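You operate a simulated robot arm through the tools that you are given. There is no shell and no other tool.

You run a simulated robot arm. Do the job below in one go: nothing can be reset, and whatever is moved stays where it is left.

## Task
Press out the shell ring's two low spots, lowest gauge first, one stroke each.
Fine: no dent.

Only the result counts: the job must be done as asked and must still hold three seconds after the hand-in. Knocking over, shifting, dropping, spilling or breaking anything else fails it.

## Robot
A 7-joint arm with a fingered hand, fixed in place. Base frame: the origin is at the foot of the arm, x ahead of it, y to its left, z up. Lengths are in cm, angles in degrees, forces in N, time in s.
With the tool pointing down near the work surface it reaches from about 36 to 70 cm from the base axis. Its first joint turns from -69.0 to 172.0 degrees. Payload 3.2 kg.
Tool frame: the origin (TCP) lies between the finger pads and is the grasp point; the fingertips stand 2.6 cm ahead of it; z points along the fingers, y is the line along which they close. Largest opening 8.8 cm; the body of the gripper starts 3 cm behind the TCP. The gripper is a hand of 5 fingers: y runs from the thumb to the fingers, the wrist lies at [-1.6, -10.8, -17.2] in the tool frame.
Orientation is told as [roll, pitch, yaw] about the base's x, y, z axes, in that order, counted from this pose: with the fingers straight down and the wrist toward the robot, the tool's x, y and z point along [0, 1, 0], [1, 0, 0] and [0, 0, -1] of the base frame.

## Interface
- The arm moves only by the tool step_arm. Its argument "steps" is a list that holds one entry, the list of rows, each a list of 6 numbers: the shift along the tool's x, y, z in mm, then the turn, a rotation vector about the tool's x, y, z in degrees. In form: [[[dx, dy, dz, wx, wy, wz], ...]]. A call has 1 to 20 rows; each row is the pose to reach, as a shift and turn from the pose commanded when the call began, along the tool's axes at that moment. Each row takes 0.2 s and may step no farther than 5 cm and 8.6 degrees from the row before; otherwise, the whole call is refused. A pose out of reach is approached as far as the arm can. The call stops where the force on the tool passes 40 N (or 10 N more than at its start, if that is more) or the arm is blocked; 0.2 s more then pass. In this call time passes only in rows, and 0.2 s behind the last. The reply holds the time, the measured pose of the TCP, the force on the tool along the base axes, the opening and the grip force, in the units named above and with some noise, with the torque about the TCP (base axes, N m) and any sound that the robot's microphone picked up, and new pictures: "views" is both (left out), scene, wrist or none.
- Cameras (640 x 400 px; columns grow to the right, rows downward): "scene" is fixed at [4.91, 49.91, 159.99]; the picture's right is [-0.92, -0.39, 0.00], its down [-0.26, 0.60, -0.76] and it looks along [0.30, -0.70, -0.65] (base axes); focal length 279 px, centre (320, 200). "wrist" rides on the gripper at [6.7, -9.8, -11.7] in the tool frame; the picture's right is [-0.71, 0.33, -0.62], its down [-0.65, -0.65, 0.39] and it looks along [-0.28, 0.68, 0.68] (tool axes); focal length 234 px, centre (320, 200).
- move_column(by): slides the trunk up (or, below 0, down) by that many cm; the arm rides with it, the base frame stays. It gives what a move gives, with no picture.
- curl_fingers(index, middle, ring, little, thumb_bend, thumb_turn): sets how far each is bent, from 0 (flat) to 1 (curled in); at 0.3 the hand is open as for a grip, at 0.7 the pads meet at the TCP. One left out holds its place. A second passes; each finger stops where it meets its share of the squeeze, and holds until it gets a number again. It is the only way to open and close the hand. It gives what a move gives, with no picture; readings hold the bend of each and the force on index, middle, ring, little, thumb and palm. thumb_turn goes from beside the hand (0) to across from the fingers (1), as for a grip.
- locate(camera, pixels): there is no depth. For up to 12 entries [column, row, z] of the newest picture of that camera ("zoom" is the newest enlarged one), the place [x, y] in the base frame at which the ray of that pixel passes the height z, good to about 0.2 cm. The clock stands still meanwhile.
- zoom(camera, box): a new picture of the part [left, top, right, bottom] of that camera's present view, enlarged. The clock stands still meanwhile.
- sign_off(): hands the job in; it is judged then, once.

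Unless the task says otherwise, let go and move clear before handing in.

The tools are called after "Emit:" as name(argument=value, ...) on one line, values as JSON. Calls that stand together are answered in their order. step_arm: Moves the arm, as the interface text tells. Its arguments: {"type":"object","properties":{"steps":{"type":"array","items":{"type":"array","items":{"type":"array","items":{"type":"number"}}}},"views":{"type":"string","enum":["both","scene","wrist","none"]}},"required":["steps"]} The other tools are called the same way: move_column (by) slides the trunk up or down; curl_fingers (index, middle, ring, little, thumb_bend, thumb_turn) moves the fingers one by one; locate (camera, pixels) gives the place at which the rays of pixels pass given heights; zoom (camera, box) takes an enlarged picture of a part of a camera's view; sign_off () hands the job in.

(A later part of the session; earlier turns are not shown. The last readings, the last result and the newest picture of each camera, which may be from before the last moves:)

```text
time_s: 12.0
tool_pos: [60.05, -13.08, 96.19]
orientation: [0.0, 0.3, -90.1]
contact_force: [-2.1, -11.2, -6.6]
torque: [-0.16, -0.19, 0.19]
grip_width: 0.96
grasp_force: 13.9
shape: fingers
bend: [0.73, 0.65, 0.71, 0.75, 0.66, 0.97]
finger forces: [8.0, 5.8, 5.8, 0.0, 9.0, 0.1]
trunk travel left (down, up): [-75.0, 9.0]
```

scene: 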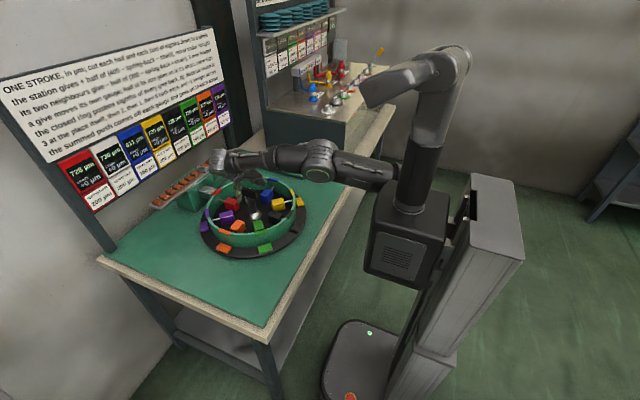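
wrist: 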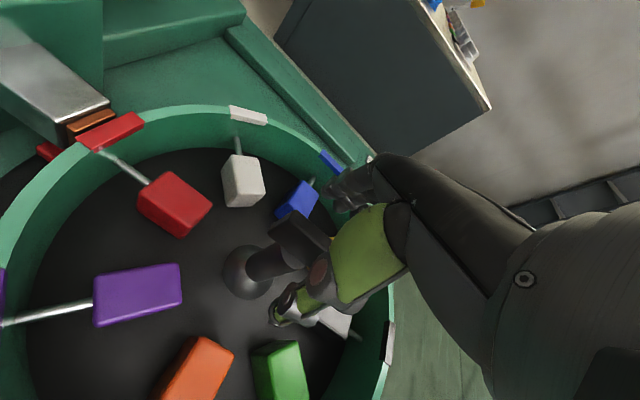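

The bar is gripped at 0.96 cm wide with 13.9 N. I'll turn the hand +8° as a small test and look at whether the ring moves with it.

Emit:
step_arm(steps=[[[0, 0, 0, 0, 0, -4], [0, 0, 0, 0, 0, -8]]])

Emit:
zoom(camera="scene", box=[190, 150, 318, 260])

```text
time_s: 12.6
tool_pos: [60.03, -12.97, 96.15]
orientation: [0.0, 0.3, -82.0]
contact_force: [-3.2, -10.8, -7.4]
torque: [-0.12, -0.07, 0.04]
grip_width: 0.99
grasp_force: 13.3
shape: fingers
bend: [0.73, 0.72, 0.73, 0.75, 0.67, 0.96]
finger forces: [10.4, 4.5, 4.2, 0.0, 8.0, 0.0]
trunk travel left (down, up): [-75.0, 9.0]
```

scene: 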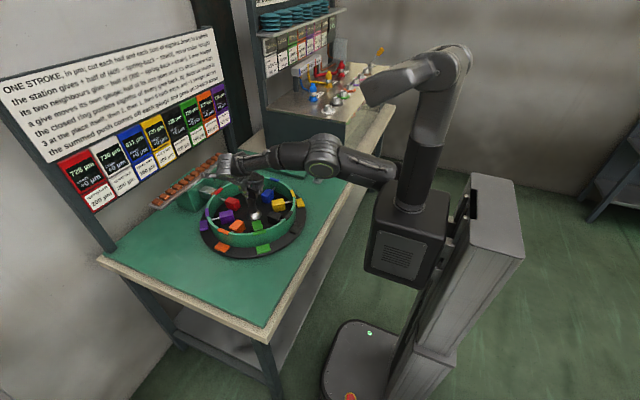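
wrist: 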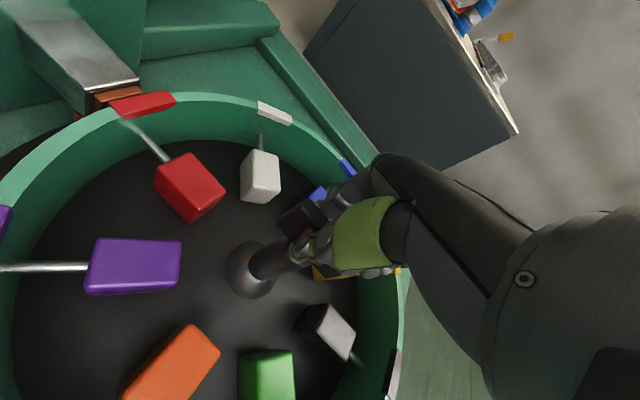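

```text
3.64 times, centred on (254, 205) of scene
```

zoom: 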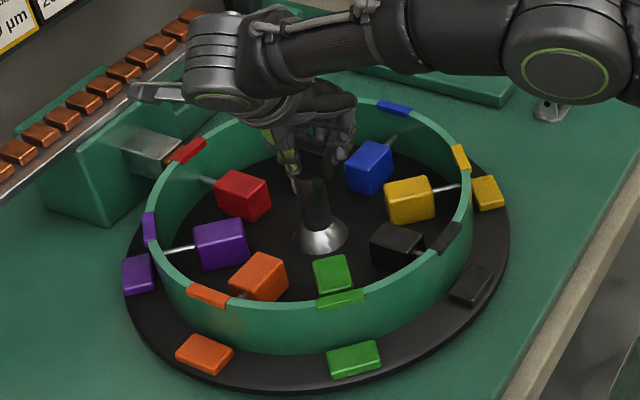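

The hand turned to yaw -82, but the pads in the scene seem to have shifted only slightly. I'll measure the tags precisely before turning further.

Emit:
zoom(camera="wrist", box=[220, 150, 420, 350])

Emit:
locate(camera="wrist", pixels=[[142, 104, 92], [274, 112, 92], [249, 286, 83], [396, 375, 92]])

Emit:
locate(camera="scene", pixels=[[263.6, 248.4, 82], [222.1, 247.3, 82], [299.9, 202.8, 82], [295.8, 228.4, 82], [217.7, 191.3, 92], [274.6, 179.5, 92]])

```text
2.00 times, centred on (320, 250) of wrist
```

zoom: 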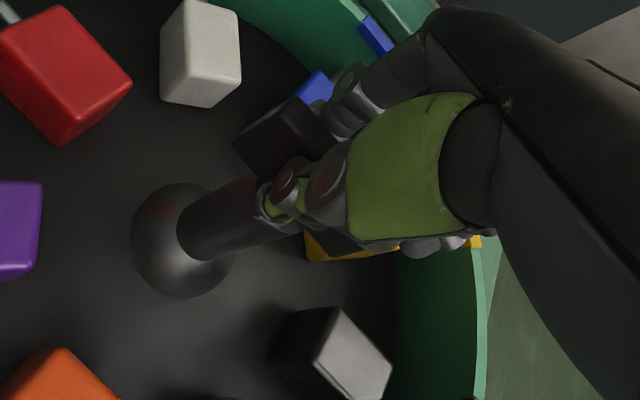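

```text
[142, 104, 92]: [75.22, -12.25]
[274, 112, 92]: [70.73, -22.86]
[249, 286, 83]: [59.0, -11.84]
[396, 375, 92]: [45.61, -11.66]
```

```text
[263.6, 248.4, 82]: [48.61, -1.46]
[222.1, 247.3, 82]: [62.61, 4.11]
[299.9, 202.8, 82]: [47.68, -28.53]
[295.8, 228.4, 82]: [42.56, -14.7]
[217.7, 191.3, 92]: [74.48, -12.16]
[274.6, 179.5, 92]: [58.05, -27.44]
```

Emit:
zoom(camera="scene", box=[205, 155, 301, 215])

Emit:
zoom(camera="scene", box=[130, 140, 350, 278])

```text
6.67 times, centred on (253, 185) of scene
```

zoom: 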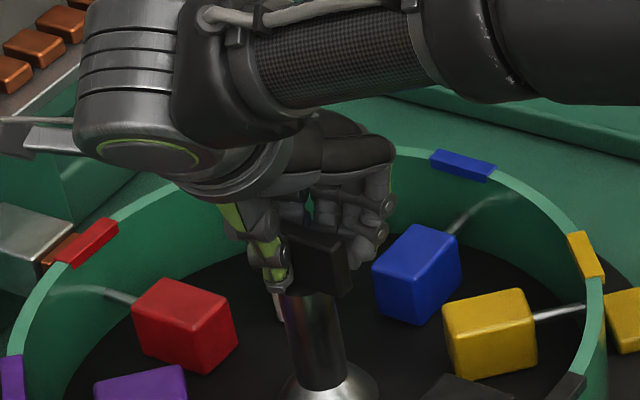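

```text
2.90 times, centred on (240, 209) of scene
```

zoom: 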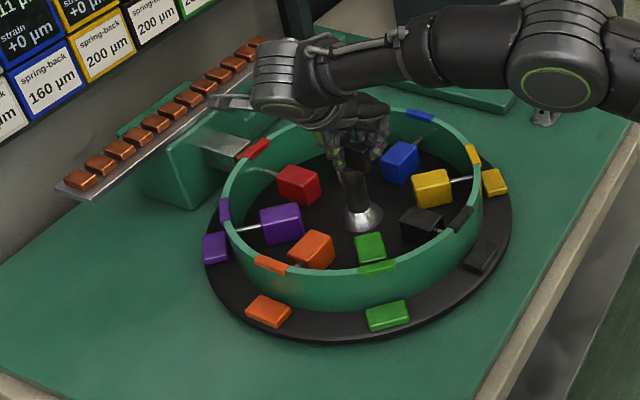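

The hand has turned +8° and the bar seems to follow it, yet the tags moved about 2° the other way. To see whether the handle is geared, I'll turn another 24° and compare.

Emit:
step_arm(steps=[[[0, 0, 0, 0, 0, -6], [0, 0, 0, 0, 0, -12], [0, 0, 0, 0, 0, -18], [0, 0, 0, 0, 0, -24]]])

Emit:
zoom(camera="scene", box=[205, 155, 301, 215])

Emit:
zoom(camera="wrist", box=[220, 150, 420, 350])

```text
time_s: 13.6
tool_pos: [59.89, -13.57, 96.01]
orientation: [0.2, 0.7, -59.2]
contact_force: [4.0, 7.3, 19.6]
torque: [0.19, -0.06, -0.11]
grip_width: 1.05
grasp_force: 15.9
shape: fingers
bend: [0.74, 0.73, 0.75, 0.75, 0.66, 0.91]
finger forces: [11.5, 0.7, 0.0, 0.0, 20.1, 0.0]
trunk travel left (down, up): [-75.0, 9.0]
```

scene: 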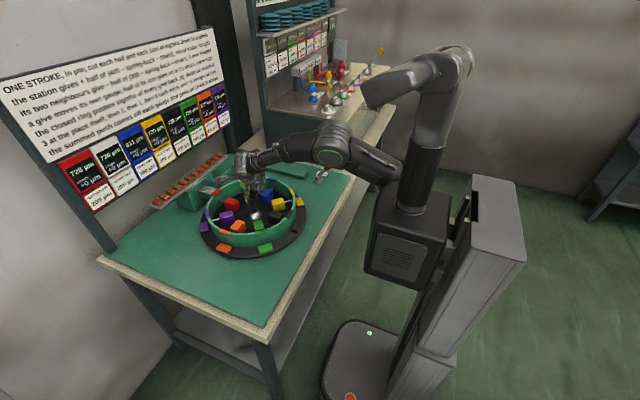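
wrist: 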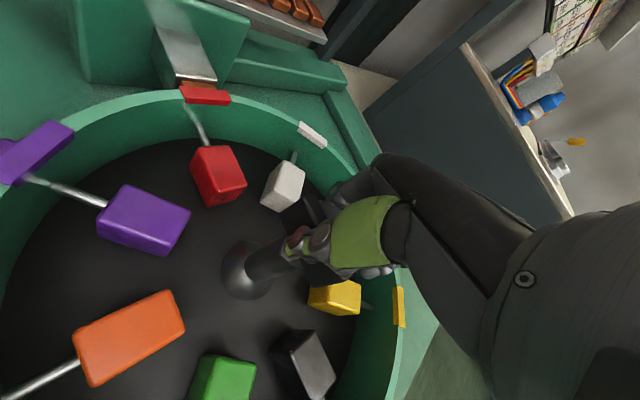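

```text
6.67 times, centred on (253, 185) of scene
```

zoom: 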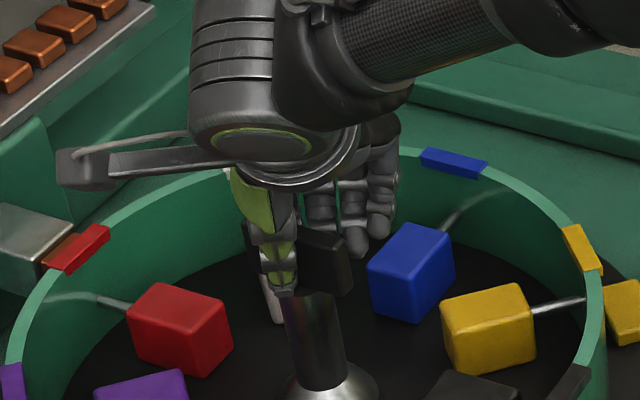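

```text
2.00 times, centred on (320, 250) of wrist
```

zoom: 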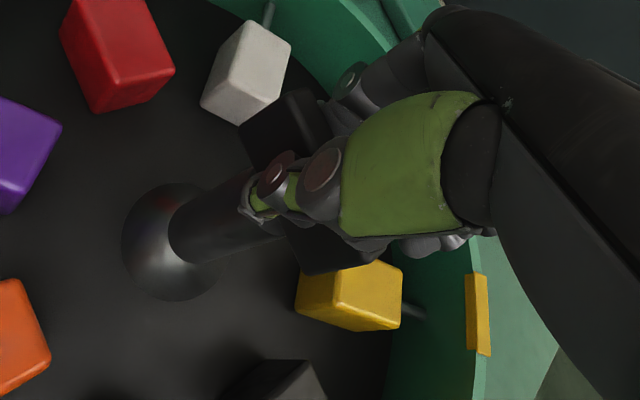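

The tags are back at their start and the bar now sits oblique in the hand, so the grip slipped and the turntable holds like a spring detent. I'll let go, lift clear, and then push one end of the bar sideways with a closed hand for more torque.

Emit:
curl_fingers(index=0.3, middle=0.3, ring=0.3, little=0.3, thumb_bend=0.3)

Emit:
step_arm(steps=[[[0, 0, -30, 0, 0, 0], [0, 0, -60, 0, 0, 0], [0, 0, -80, 0, 0, 0]]])

```text
time_s: 14.6
tool_pos: [59.92, -13.6, 95.98]
orientation: [0.2, 1.4, -59.2]
contact_force: [0.0, 0.3, -0.6]
torque: [-0.02, 0.0, 0.02]
grip_width: 8.74
grasp_force: 0.0
shape: fingers
bend: [0.3, 0.3, 0.3, 0.3, 0.3, 0.97]
finger forces: [0.0, 0.0, 0.0, 0.0, 0.0, 0.0]
trunk travel left (down, up): [-75.0, 9.0]
```

```text
time_s: 15.6
tool_pos: [58.88, -14.47, 98.84]
orientation: [-4.6, 4.4, -60.2]
contact_force: [0.5, -0.6, -0.1]
torque: [0.01, -0.03, -0.01]
grip_width: 8.74
grasp_force: 0.0
shape: fingers
bend: [0.3, 0.3, 0.3, 0.3, 0.3, 0.97]
finger forces: [0.0, 0.0, 0.1, 0.0, 0.1, 0.1]
trunk travel left (down, up): [-75.0, 9.0]
stopped in row 3: the arm was blocked; the commanded pose is now the measured one
```

scene: 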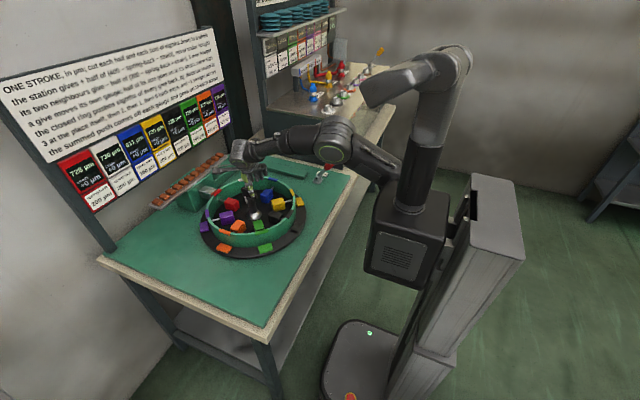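
wrist: 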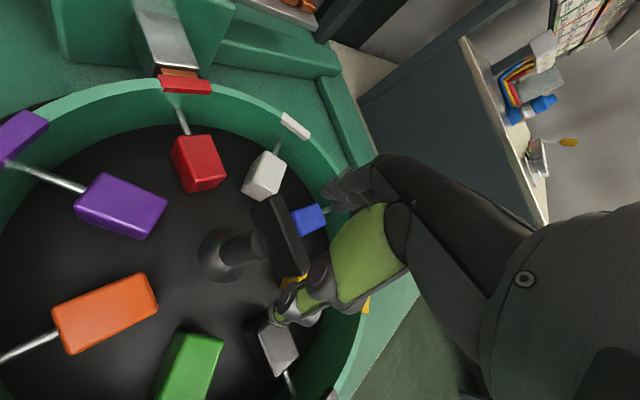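

The lift stopped early at z 98.8 with no contact force, so it looks like a joint limit rather than a snag; the fingers are open and clear of the bar. I'll lift again while easing the hand toward yaw 0.

Emit:
step_arm(steps=[[[0, 0, -10, 0, 0, -4], [0, 0, -20, 0, 0, -8], [0, 0, -30, 0, 0, -12], [0, 0, -40, 0, 0, -16], [0, 0, -50, 0, 0, -20]]])

```text
time_s: 16.8
tool_pos: [59.43, -14.12, 103.85]
orientation: [-2.7, 5.5, -39.7]
contact_force: [-0.6, 0.1, -0.1]
torque: [0.0, 0.04, 0.01]
grip_width: 8.74
grasp_force: 0.0
shape: fingers
bend: [0.3, 0.3, 0.3, 0.3, 0.3, 0.97]
finger forces: [0.0, 0.0, 0.0, 0.0, 0.0, 0.1]
trunk travel left (down, up): [-75.0, 9.0]
```

scene: 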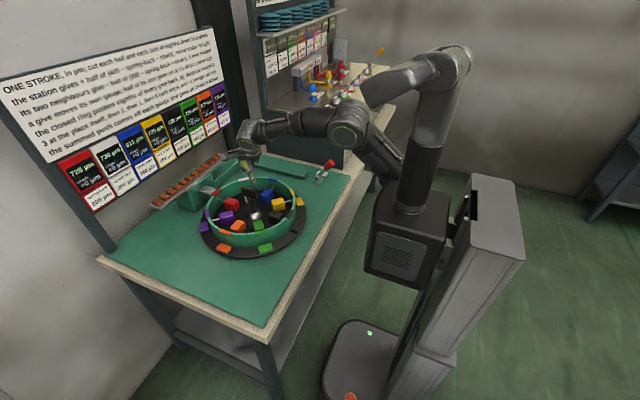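
wrist: 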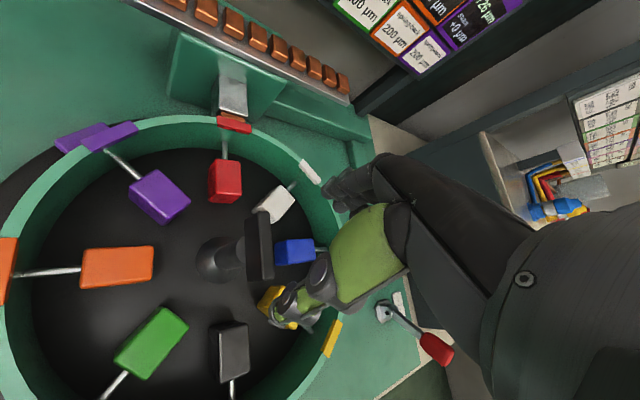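

Emit:
step_arm(steps=[[[10, -10, -5, -1, 0.5, -7], [20, -20, -10, -2, 1, -14], [30, -30, -15, -3, 1.5, -21], [40, -40, -20, -4, 2, -28], [50, -50, -25, -5, 2.5, -35], [60, -55, -25, -5.3, 2.7, -40]]])

```text
time_s: 18.2
tool_pos: [59.34, -6.14, 106.54]
orientation: [2.0, 0.3, 0.3]
contact_force: [0.9, -0.3, 0.8]
torque: [-0.01, 0.01, 0.0]
grip_width: 8.75
grasp_force: 0.0
shape: fingers
bend: [0.3, 0.3, 0.3, 0.3, 0.3, 0.97]
finger forces: [0.1, 0.1, 0.1, 0.0, 0.0, 0.0]
trunk travel left (down, up): [-75.0, 9.0]
```

scene: 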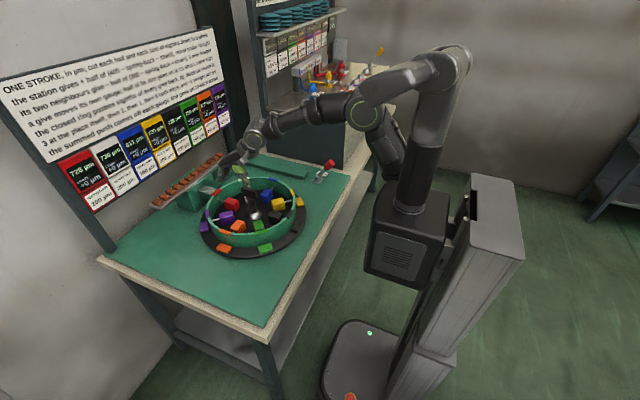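
wrist: 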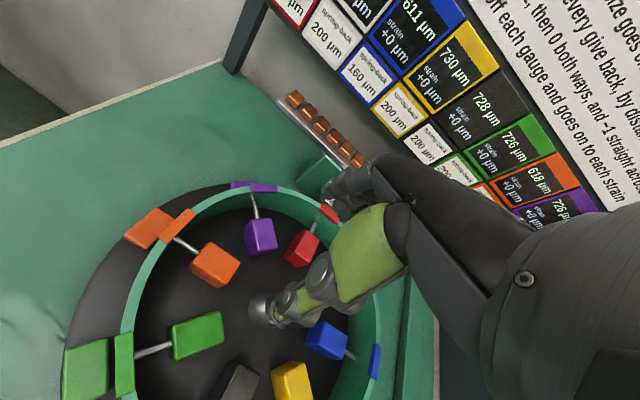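

The hand is at yaw 0, at (59.3, -6.1, 106.5), above the ring. I'll close it to a pinch here and look at its shape from the scene camera.

Emit:
curl_fingers(index=0.72, middle=0.72, ring=0.72, little=0.72, thumb_bend=0.72)

Emit:
zoom(camera="scene", box=[205, 130, 301, 190])

Emit:
zoom(camera="wrist", box=[240, 150, 420, 350])

```text
time_s: 19.2
tool_pos: [59.37, -6.2, 106.54]
orientation: [2.1, 0.2, 0.2]
contact_force: [-0.9, 0.2, -0.7]
torque: [0.0, -0.02, -0.01]
grip_width: 0.0
grasp_force: 0.1
shape: fingers
bend: [0.72, 0.72, 0.72, 0.72, 0.71, 0.97]
finger forces: [0.0, 0.1, 0.0, 0.0, 0.1, 0.0]
trunk travel left (down, up): [-75.0, 9.0]
```

```text
6.67 times, centred on (253, 160) of scene
```

zoom: 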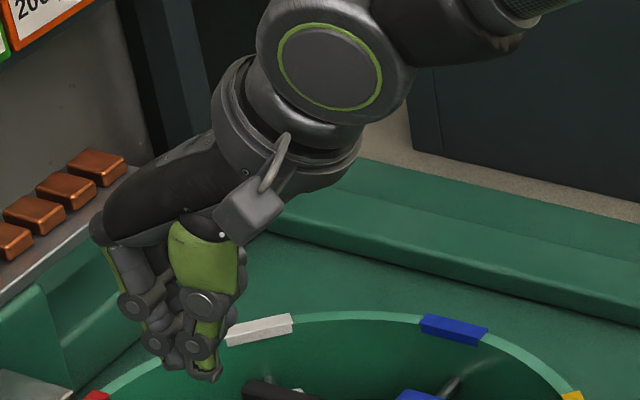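

```text
2.00 times, centred on (330, 250) of wrist
```

zoom: 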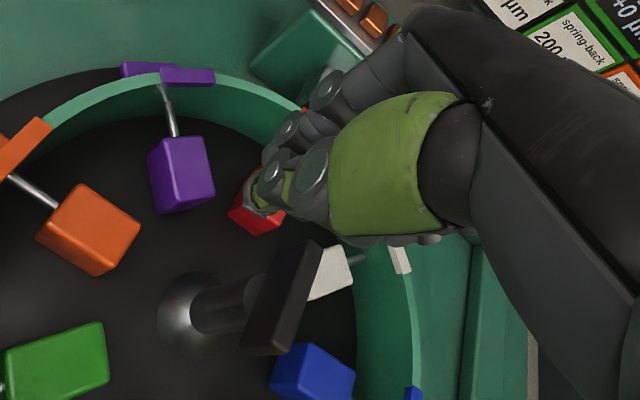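

The pinched index and thumb sit near the tool axis, with the other fingers trailing toward tool -x. I'll zoom closer to learn exactly where the leading side of the pinch is.

Emit:
zoom(camera="scene", box=[216, 160, 248, 192])

Emit:
locate(camera="zoom", pixels=[[320, 200, 104]])

```text
12.50 times, centred on (232, 176) of scene
```

zoom: 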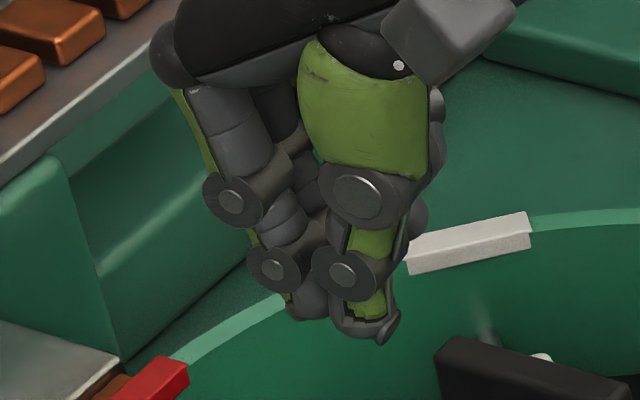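

```text
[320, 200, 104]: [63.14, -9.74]
```

The thumb and index are both about 0.7 cm off the axis toward tool +x, so the little-finger side makes a rigid leading edge toward -y. I'll lower the closed hand beside the bar's near end at (56.1, -4.5), clear of the bar on its +y side.

Emit:
step_arm(steps=[[[9, -16, 10, 0, -1, 0], [17, -33, 30, 0, -2, 0], [17, -33, 55, 0, -2, 0], [17, -33, 80, 0, -2, 0], [17, -33, 102, 0, -2, 0]]])

Emit:
zoom(camera="scene", box=[215, 160, 295, 220])

Emit:
zoom(camera="wrist", box=[200, 150, 420, 350])

```text
time_s: 20.4
tool_pos: [55.98, -4.21, 96.33]
orientation: [0.1, 0.3, 0.3]
contact_force: [-0.1, 0.1, 0.3]
torque: [-0.03, 0.01, -0.01]
grip_width: 0.0
grasp_force: 0.2
shape: fingers
bend: [0.72, 0.72, 0.72, 0.72, 0.71, 0.97]
finger forces: [0.0, 0.1, 0.0, 0.1, 0.0, 0.0]
trunk travel left (down, up): [-75.0, 9.0]
```

scene: 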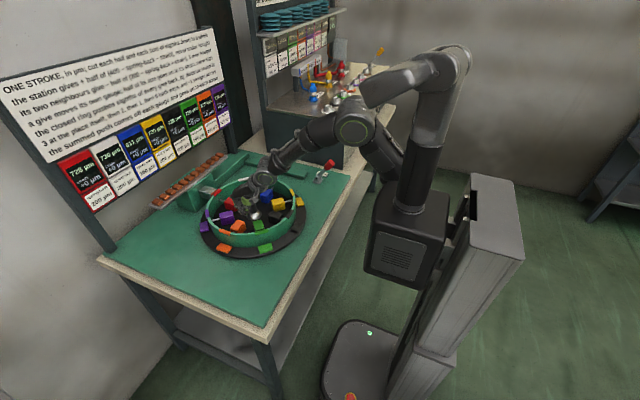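
wrist: 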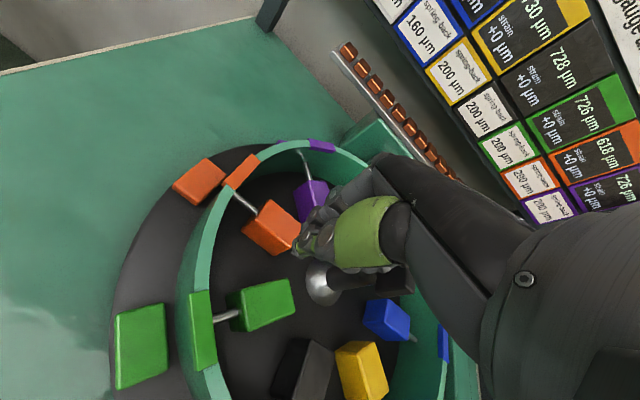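

```text
6.67 times, centred on (255, 190) of scene
```

zoom: 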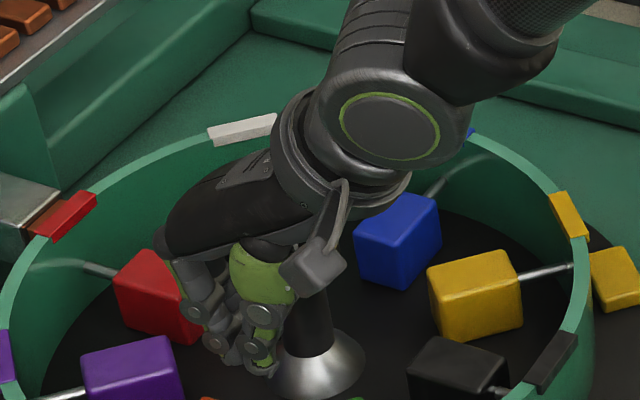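

```text
2.00 times, centred on (310, 250) of wrist
```

zoom: 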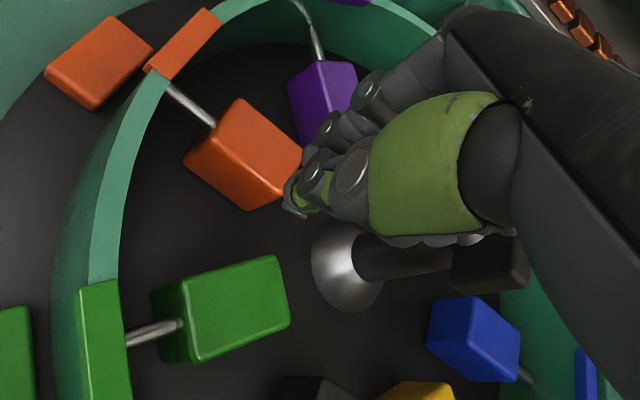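

The closed hand is down at (56.0, -4.2, 96.3) with nothing touching. I'll push slowly toward -y to meet the bar's near end and read the force.

Emit:
step_arm(steps=[[[-6, 0, 0, 0, 0, 0], [-12, 1, 0, 0, 0, 0], [-16, 1, 0, 0, 0, 0], [-20, 1, 0, 0, 0, 0], [-24, 1, 0, 0, 0, 0], [-27, 1, 0, 0, 0, 0]]])

Emit:
zoom(camera="scene", box=[205, 155, 301, 215])

Emit:
zoom(camera="wrist", box=[200, 150, 420, 350])

```text
time_s: 21.8
tool_pos: [55.89, -6.92, 96.45]
orientation: [0.1, 0.2, 0.3]
contact_force: [0.0, -0.1, -0.9]
torque: [-0.02, -0.02, 0.0]
grip_width: 0.02
grasp_force: 0.2
shape: fingers
bend: [0.72, 0.72, 0.72, 0.72, 0.71, 0.97]
finger forces: [0.1, 0.0, 0.0, 0.1, 0.0, 0.0]
trunk travel left (down, up): [-75.0, 9.0]
```

scene: 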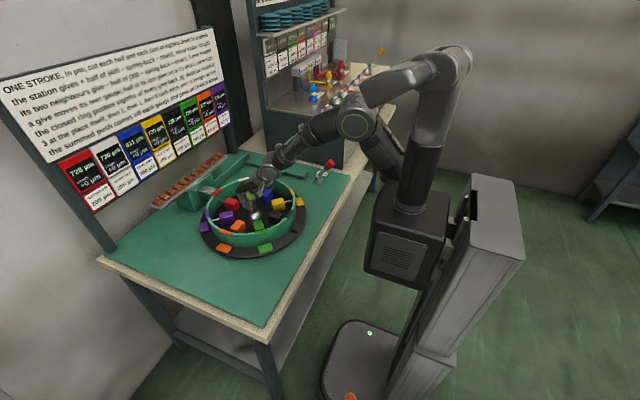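
wrist: 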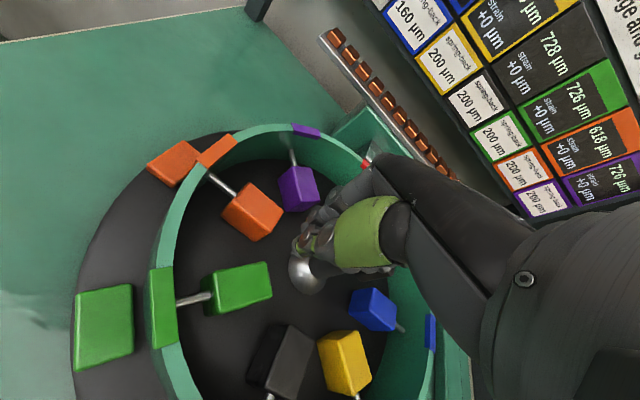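

```text
6.67 times, centred on (253, 185) of scene
```

zoom: 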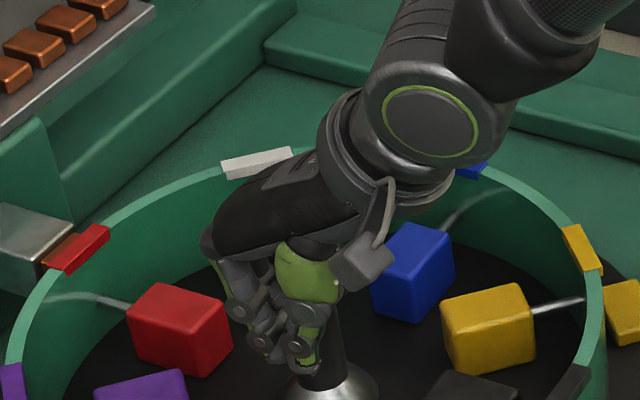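

```text
2.00 times, centred on (310, 250) of wrist
```

zoom: 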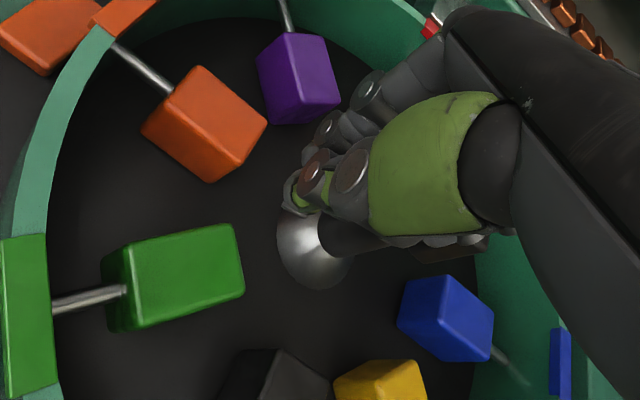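

There's still no contact at y = -6.9, so the leading finger isn't as far out as I estimated. I'll keep advancing in small steps until the force shows.

Emit:
step_arm(steps=[[[-4, 0, 0, 0, 0, 0], [-8, 0, 0, 0, 0, 0], [-11, 0, 0, 0, 0, 0], [-14, 0, 0, 0, 0, 0]]], views="none")

Emit:
zoom(camera="scene", box=[205, 155, 301, 215])

```text
time_s: 22.8
tool_pos: [56.02, -8.09, 96.51]
orientation: [0.0, 0.2, 0.3]
contact_force: [-0.9, 7.7, 1.0]
torque: [-0.06, 0.01, 0.02]
grip_width: 0.0
grasp_force: 5.4
shape: fingers
bend: [0.72, 0.72, 0.72, 0.72, 0.71, 0.97]
finger forces: [0.1, 0.0, 0.0, 10.0, 0.1, 0.0]
trunk travel left (down, up): [-75.0, 9.0]
```

```text
6.67 times, centred on (253, 185) of scene
```

zoom: 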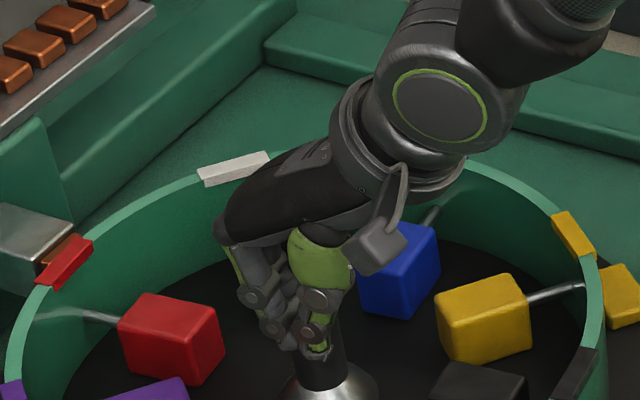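

Contact: 7.7 N on the little finger and the tags show the ring turning counter-clockwise by about 6°. I'll keep pushing along the bar's arc.

Emit:
step_arm(steps=[[[-3, 0, 0, 0, 0, 0], [-6, 1, 0, 0, 0, 0], [-9, 3, 0, 0, 0, 0], [-12, 5, 0, 0, 0, 0]]], views="none")

Emit:
zoom(camera="scene", box=[190, 150, 318, 260])

```text
time_s: 23.8
tool_pos: [56.41, -9.37, 96.58]
orientation: [0.0, 0.3, 0.3]
contact_force: [-3.4, 2.7, 0.3]
torque: [0.02, -0.02, -0.11]
grip_width: 0.0
grasp_force: 1.9
shape: fingers
bend: [0.72, 0.72, 0.72, 0.72, 0.71, 0.97]
finger forces: [0.0, 0.0, 0.0, 3.8, 0.0, 0.0]
trunk travel left (down, up): [-75.0, 9.0]
```

```text
3.64 times, centred on (254, 205) of scene
```

zoom: 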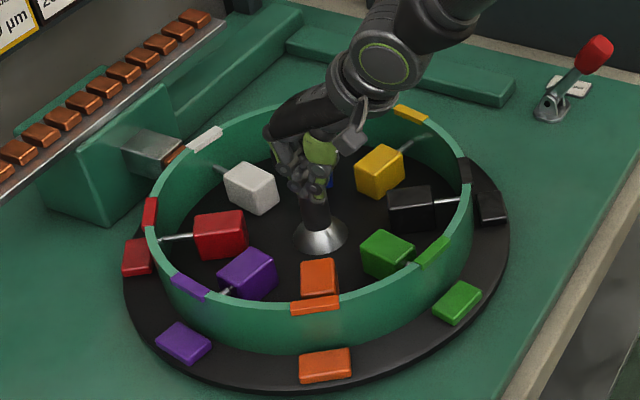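

The ring has turned about 40° and white is nearing the station. I'll continue along the arc toward 90°.

Emit:
step_arm(steps=[[[-3, 2, 0, 0, 0, 0], [-5, 5, 0, 0, 0, 0], [-7, 8, 0, 0, 0, 0], [-8, 11, 0, 0, 0, 0]]], views="none")

Emit:
zoom(camera="scene", box=[190, 150, 318, 260])

```text
time_s: 24.8
tool_pos: [57.19, -10.02, 96.53]
orientation: [-0.1, 0.2, 0.2]
contact_force: [-15.7, 9.5, -1.6]
torque: [0.06, 0.0, -0.46]
grip_width: 0.02
grasp_force: 7.9
shape: fingers
bend: [0.72, 0.72, 0.73, 0.73, 0.71, 0.97]
finger forces: [0.0, 0.0, 10.7, 5.7, 0.0, 0.0]
trunk travel left (down, up): [-75.0, 9.0]
```

```text
3.64 times, centred on (254, 205) of scene
```

zoom: 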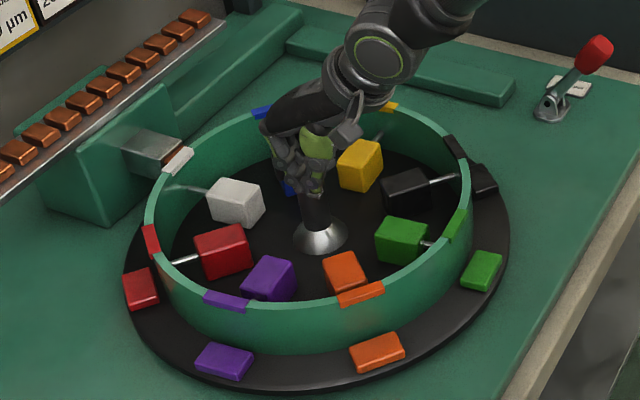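

The ring is at about 52°, with 18 N of force and the contact sliding inward to the ring finger. I'll back off slightly and swing the hand's yaw so the little finger pushes nearer the bar's end, carrying it toward 90°.

Emit:
step_arm(steps=[[[-6, -7, 0, 0, 0, -4], [-10.7, -9.6, 0, 0, 0, -8], [-13.5, -10.2, 0, 0, 0, -12], [-16.6, -10.8, 0, 0, 0, -16], [-19.5, -10.9, 0, 0, 0, -20], [-22.4, -11, 0, 0, 0, -24]]], views="wrist")

Emit:
zoom(camera="scene", box=[190, 150, 318, 260])

```text
time_s: 26.2
tool_pos: [56.22, -12.24, 96.75]
orientation: [0.0, 0.0, 24.3]
contact_force: [-10.5, 5.6, 10.4]
torque: [-0.19, -0.36, 0.06]
grip_width: 0.0
grasp_force: 6.4
shape: fingers
bend: [0.72, 0.72, 0.72, 0.72, 0.71, 0.97]
finger forces: [0.1, 5.3, 8.6, 0.0, 0.1, 0.0]
trunk travel left (down, up): [-75.0, 9.0]
```

wrist: 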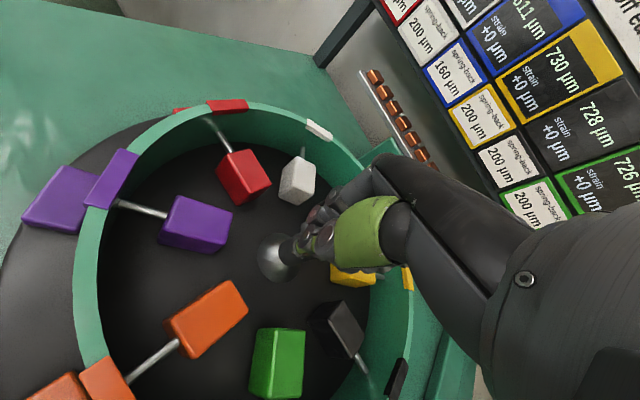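

```text
3.64 times, centred on (254, 205) of scene
```

zoom: 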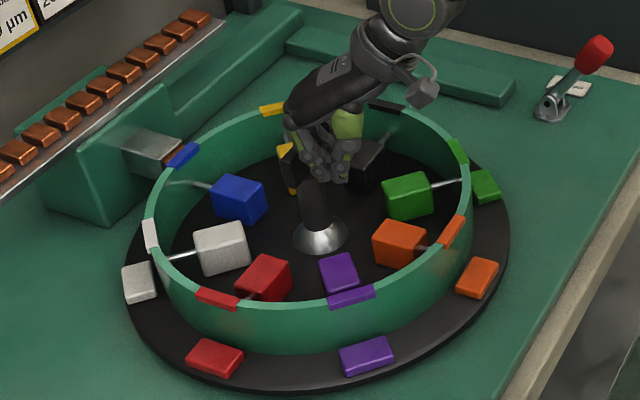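

Blue's tag is now at about (183,155) in the zoom, almost exactly where red's was, so blue is at the station. I'll back the hand away toward the robot and lift, then check the alignment.

Emit:
step_arm(steps=[[[6, -14, 0, 0, 0, 0], [12, -27, 0, 0, 0, 0], [14, -32, -30, 0, 0, 3], [14, -32, -65, 0, 0, 8], [14, -32, -100, 0, 0, 14]]])

Emit:
zoom(camera="scene", box=[190, 150, 318, 260])

Emit:
zoom(camera="scene", box=[205, 155, 301, 215])

```text
time_s: 27.4
tool_pos: [53.09, -12.44, 106.8]
orientation: [0.2, 0.1, 10.1]
contact_force: [-0.1, -0.1, 0.3]
torque: [-0.01, -0.02, 0.02]
grip_width: 0.01
grasp_force: 0.1
shape: fingers
bend: [0.72, 0.72, 0.72, 0.72, 0.71, 0.97]
finger forces: [0.0, 0.0, 0.0, 0.0, 0.1, 0.1]
trunk travel left (down, up): [-75.0, 9.0]
```

scene: 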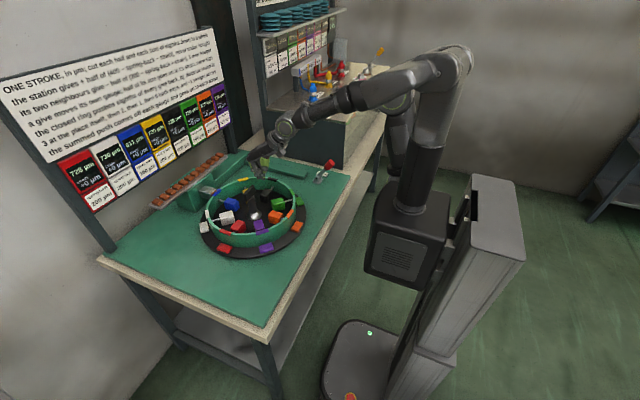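
wrist: 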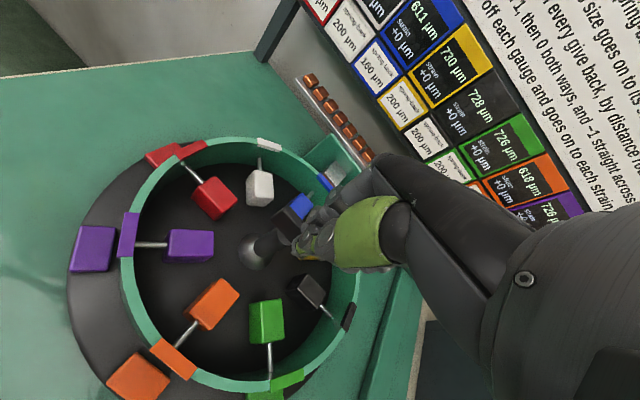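

```text
3.64 times, centred on (254, 205) of scene
```

zoom: 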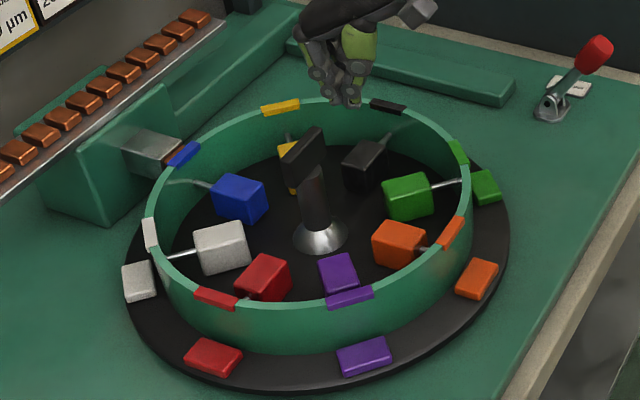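

```text
6.67 times, centred on (253, 185) of scene
```

zoom: 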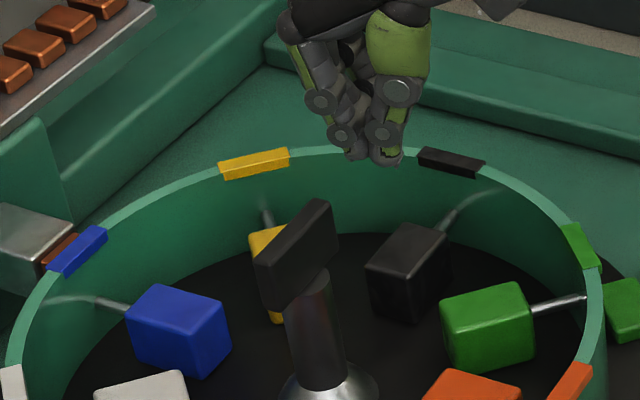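

Blue sits aligned at the station, within about 1°, and the displays are still unchanged. Before going to the lever, I'll check how close the dark cabinet at the right stands to it.

Emit:
zoom(camera="scene", box=[250, 60, 400, 190])

Emit:
locate(camera="scene", pixels=[[343, 166, 80], [270, 151, 80], [345, 122, 95], [345, 122, 100], [345, 122, 105], [266, 110, 100]])

```text
3.08 times, centred on (325, 125) of scene
```

zoom: 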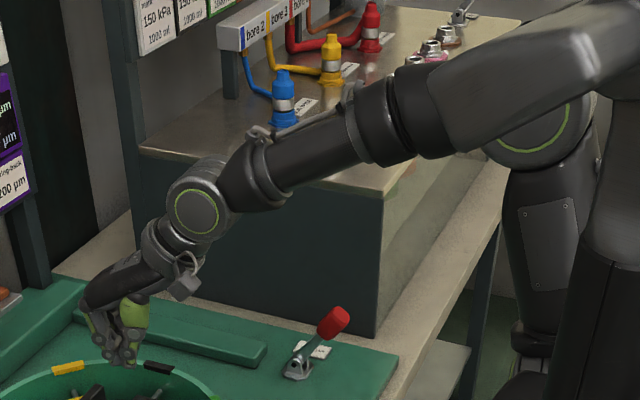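

```text
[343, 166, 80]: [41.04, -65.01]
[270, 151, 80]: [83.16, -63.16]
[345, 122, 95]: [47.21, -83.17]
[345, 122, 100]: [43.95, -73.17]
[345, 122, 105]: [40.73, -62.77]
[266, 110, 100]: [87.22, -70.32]
```

The cabinet's face is at about y = -64 with its top near z 104, so it's well clear of the lever at y = -45.6. I'll carry the hand to above the red knob at z ≈ 106.

Emit:
step_arm(steps=[[[-38, -21, 0, 0, 0, 1.5], [-76, -43, 0, 0, 0, 3], [-114, -64, 0, 0, 0, 4.5], [-152, -86, 0, 0, 0, 6], [-190, -107, 0, 0, 0, 7.5], [-228, -129, 0, 0, 0, 9], [-266, -150, 2, 0, 0, 10], [-303, -172, 5, 0, 0, 10]]])

Emit:
curl_fingers(index=0.3, middle=0.3, ring=0.3, little=0.3, thumb_bend=0.3)

Emit:
zoom(camera="wrist", box=[200, 170, 400, 390])

Emit:
zoom(camera="scene", box=[295, 135, 359, 185])

```text
time_s: 29.2
tool_pos: [41.43, -45.52, 105.96]
orientation: [0.2, 0.3, 0.2]
contact_force: [0.1, 0.0, -0.4]
torque: [-0.01, 0.02, 0.03]
grip_width: 0.01
grasp_force: 0.1
shape: fingers
bend: [0.72, 0.72, 0.72, 0.72, 0.71, 0.97]
finger forces: [0.1, 0.0, 0.0, 0.0, 0.0, 0.0]
out of reach, approached as far as the arm can: row 1
trunk travel left (down, up): [-75.0, 9.0]
```

scene: 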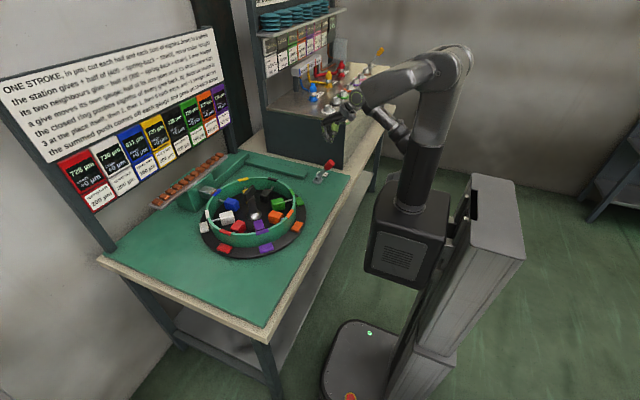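
wrist: 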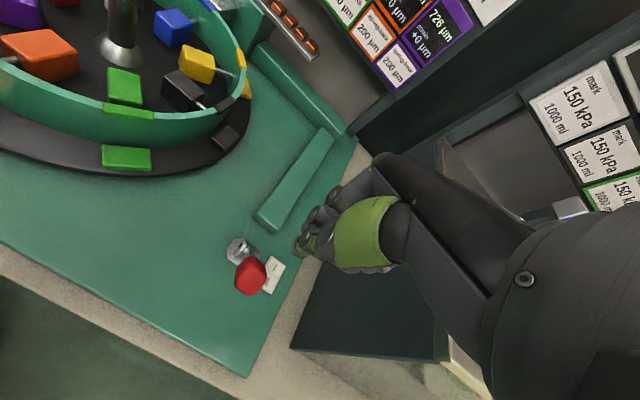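

```text
time_s: 30.2
tool_pos: [41.59, -45.39, 106.2]
orientation: [0.1, 0.3, 0.5]
contact_force: [0.0, -0.3, 0.5]
torque: [-0.01, -0.01, 0.01]
grip_width: 8.76
grasp_force: 0.0
shape: fingers
bend: [0.3, 0.3, 0.3, 0.3, 0.3, 0.97]
finger forces: [0.0, 0.0, 0.1, 0.1, 0.1, 0.0]
trunk travel left (down, up): [-75.0, 9.0]
```

```text
1.82 times, centred on (300, 280) of wrist
```

zoom: 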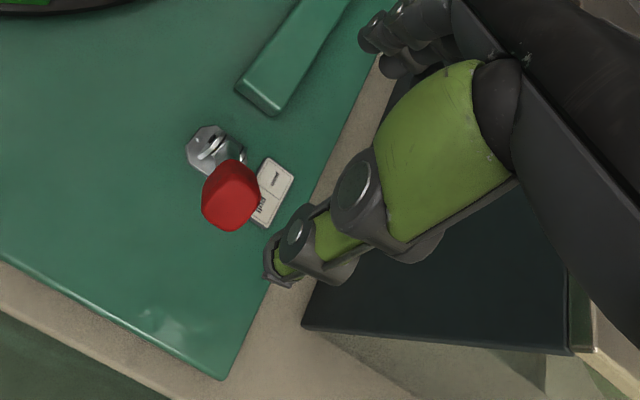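

```text
8.00 times, centred on (327, 160) of scene
```

zoom: 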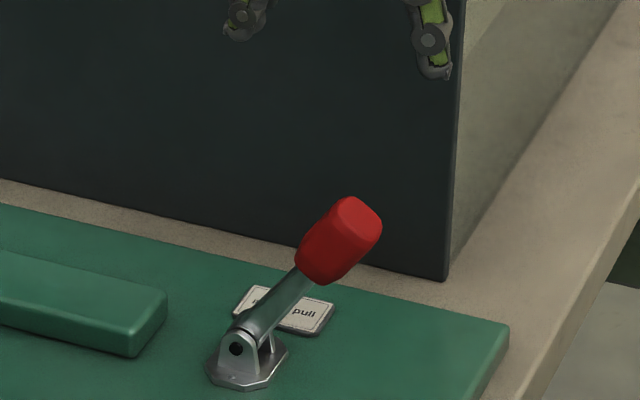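

Emit:
locate(camera="wrist", pixels=[[250.6, 277.3, 90], [250.6, 277.3, 94], [248, 282, 90], [248, 282, 94], [241, 251, 80], [241, 251, 84]])

Emit:
locate(camera="scene", pixels=[[329.5, 165, 88], [329.5, 165, 92], [331.75, 162.25, 90], [331.75, 162.25, 94], [318, 178, 84]])

```text
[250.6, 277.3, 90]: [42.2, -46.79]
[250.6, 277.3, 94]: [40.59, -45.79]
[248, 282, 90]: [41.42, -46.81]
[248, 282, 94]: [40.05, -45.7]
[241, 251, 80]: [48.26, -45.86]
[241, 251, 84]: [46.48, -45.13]
```

```text
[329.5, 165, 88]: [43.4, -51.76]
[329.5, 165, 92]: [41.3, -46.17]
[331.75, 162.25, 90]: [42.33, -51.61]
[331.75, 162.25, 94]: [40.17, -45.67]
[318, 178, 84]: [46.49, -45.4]
```

The knob's centre is about (41.3, -46, 92). I'll descend with the open hand straddling it, thumb on the near side and fingers on the far side.

Emit:
step_arm(steps=[[[0, -3, 35, 0, 0, 0], [0, -4, 70, 0, 0, 0], [0, -4, 100, 0, 0, 0], [0, -4, 120, 0, 0, 0], [0, -4, 130, 0, 0, 0]]])

Emit:
zoom(camera="scene", box=[295, 135, 359, 185])

Emit:
zoom(camera="wrist", box=[220, 150, 420, 350])

```text
time_s: 31.4
tool_pos: [41.13, -45.45, 93.12]
orientation: [0.1, 0.1, 0.3]
contact_force: [0.4, 0.0, -0.6]
torque: [-0.01, 0.01, -0.04]
grip_width: 8.76
grasp_force: 0.1
shape: fingers
bend: [0.3, 0.3, 0.3, 0.3, 0.3, 0.97]
finger forces: [0.0, 0.0, 0.1, 0.1, 0.1, 0.0]
trunk travel left (down, up): [-75.0, 9.0]
```

scene: 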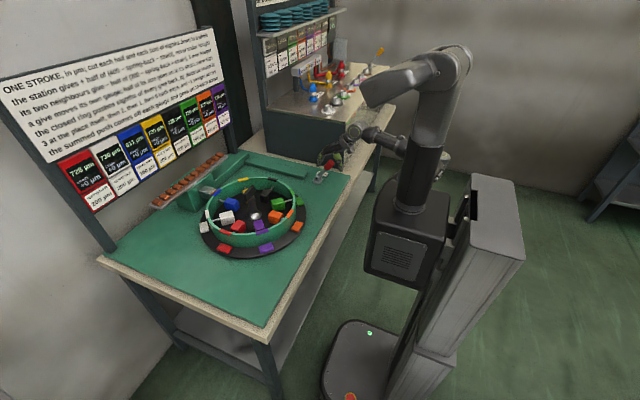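
wrist: 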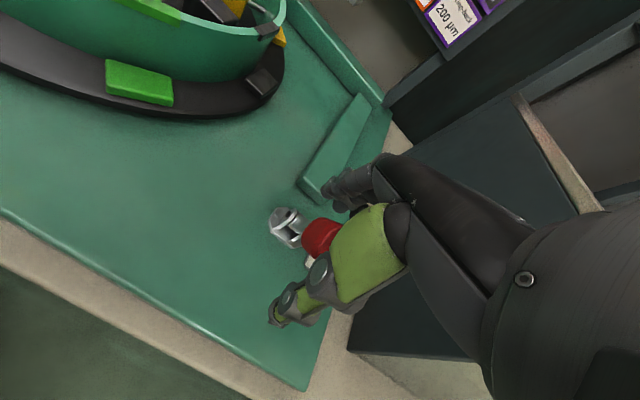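

```text
8.00 times, centred on (327, 160) of scene
```

zoom: 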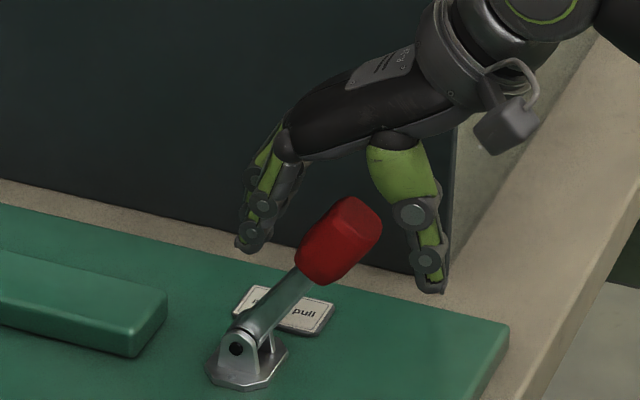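

```text
2.00 times, centred on (320, 250) of wrist
```

zoom: 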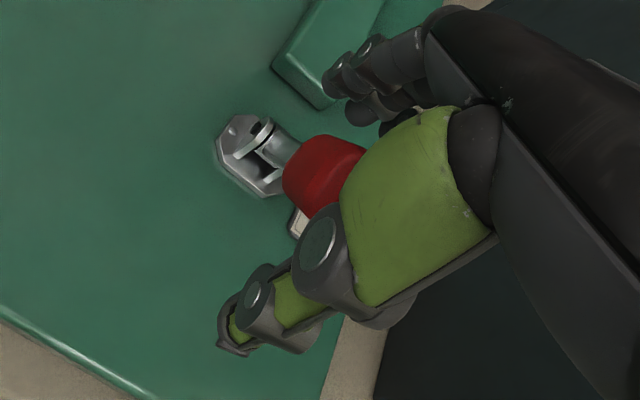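

The knob sits between the thumb and fingers. I'll close to a loose cage around it, without squeezing.

Emit:
curl_fingers(index=0.5, middle=0.5, ring=0.5, little=0.5, thumb_bend=0.5)

Emit:
zoom(camera="scene", box=[295, 135, 359, 185])

Emit:
zoom(camera="scene", box=[180, 150, 260, 215])

```text
time_s: 32.4
tool_pos: [41.11, -45.41, 93.24]
orientation: [0.2, 0.3, 0.3]
contact_force: [1.3, 0.0, -0.6]
torque: [0.05, -0.04, 0.01]
grip_width: 4.6
grasp_force: 0.3
shape: fingers
bend: [0.5, 0.48, 0.5, 0.5, 0.5, 0.97]
finger forces: [0.0, 1.0, 0.0, 0.0, 0.0, 0.1]
trunk travel left (down, up): [-75.0, 9.0]
```

```text
8.00 times, centred on (327, 160) of scene
```

zoom: 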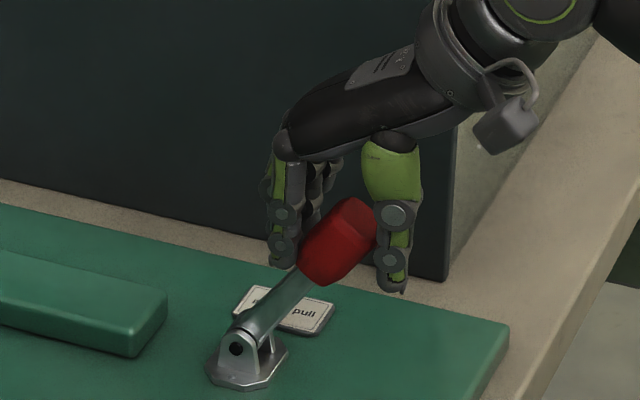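

```text
6.15 times, centred on (220, 182) of scene
```

zoom: 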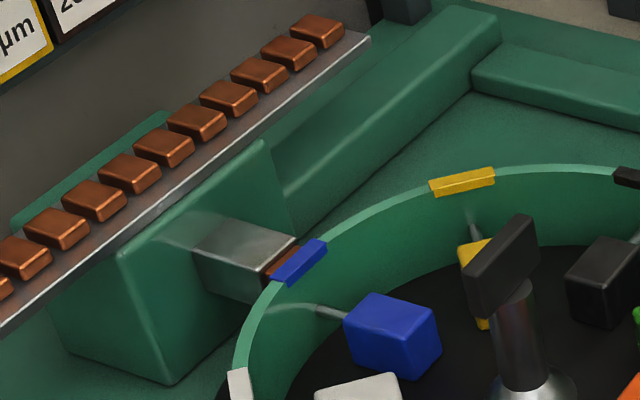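

The middle finger just touches the knob's far side with 1 N. I'll ease 6 mm toward the robot, the pull direction, to feel whether the lever moves that way or sits on a stop.

Emit:
step_arm(steps=[[[0, -3, 0, 0, 0, 0], [0, -6, 0, 0, 0, 0]]], views="none")

Emit:
zoom(camera="scene", box=[295, 135, 359, 185])

Emit:
zoom(camera="scene", box=[180, 150, 260, 215])

```text
time_s: 33.0
tool_pos: [40.46, -45.26, 93.13]
orientation: [0.1, 0.3, 0.3]
contact_force: [2.8, -0.7, 0.6]
torque: [0.0, -0.05, 0.02]
grip_width: 4.6
grasp_force: 1.8
shape: fingers
bend: [0.5, 0.47, 0.5, 0.5, 0.5, 0.97]
finger forces: [0.2, 2.9, 0.1, 0.0, 0.0, 0.0]
trunk travel left (down, up): [-75.0, 9.0]
```

```text
8.00 times, centred on (327, 160) of scene
```

zoom: 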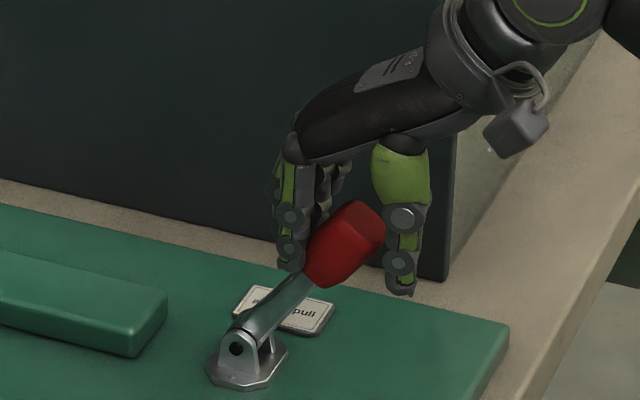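

```text
6.15 times, centred on (220, 182) of scene
```

zoom: 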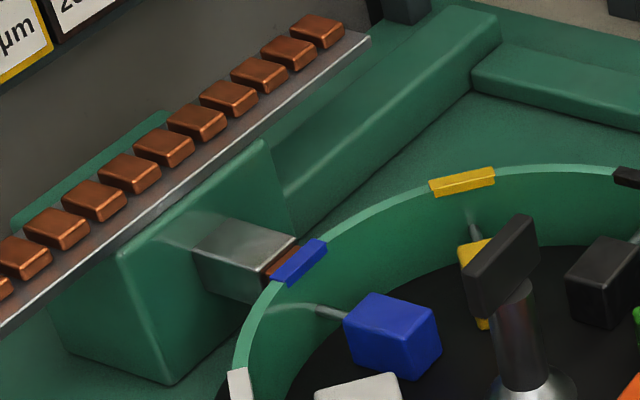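

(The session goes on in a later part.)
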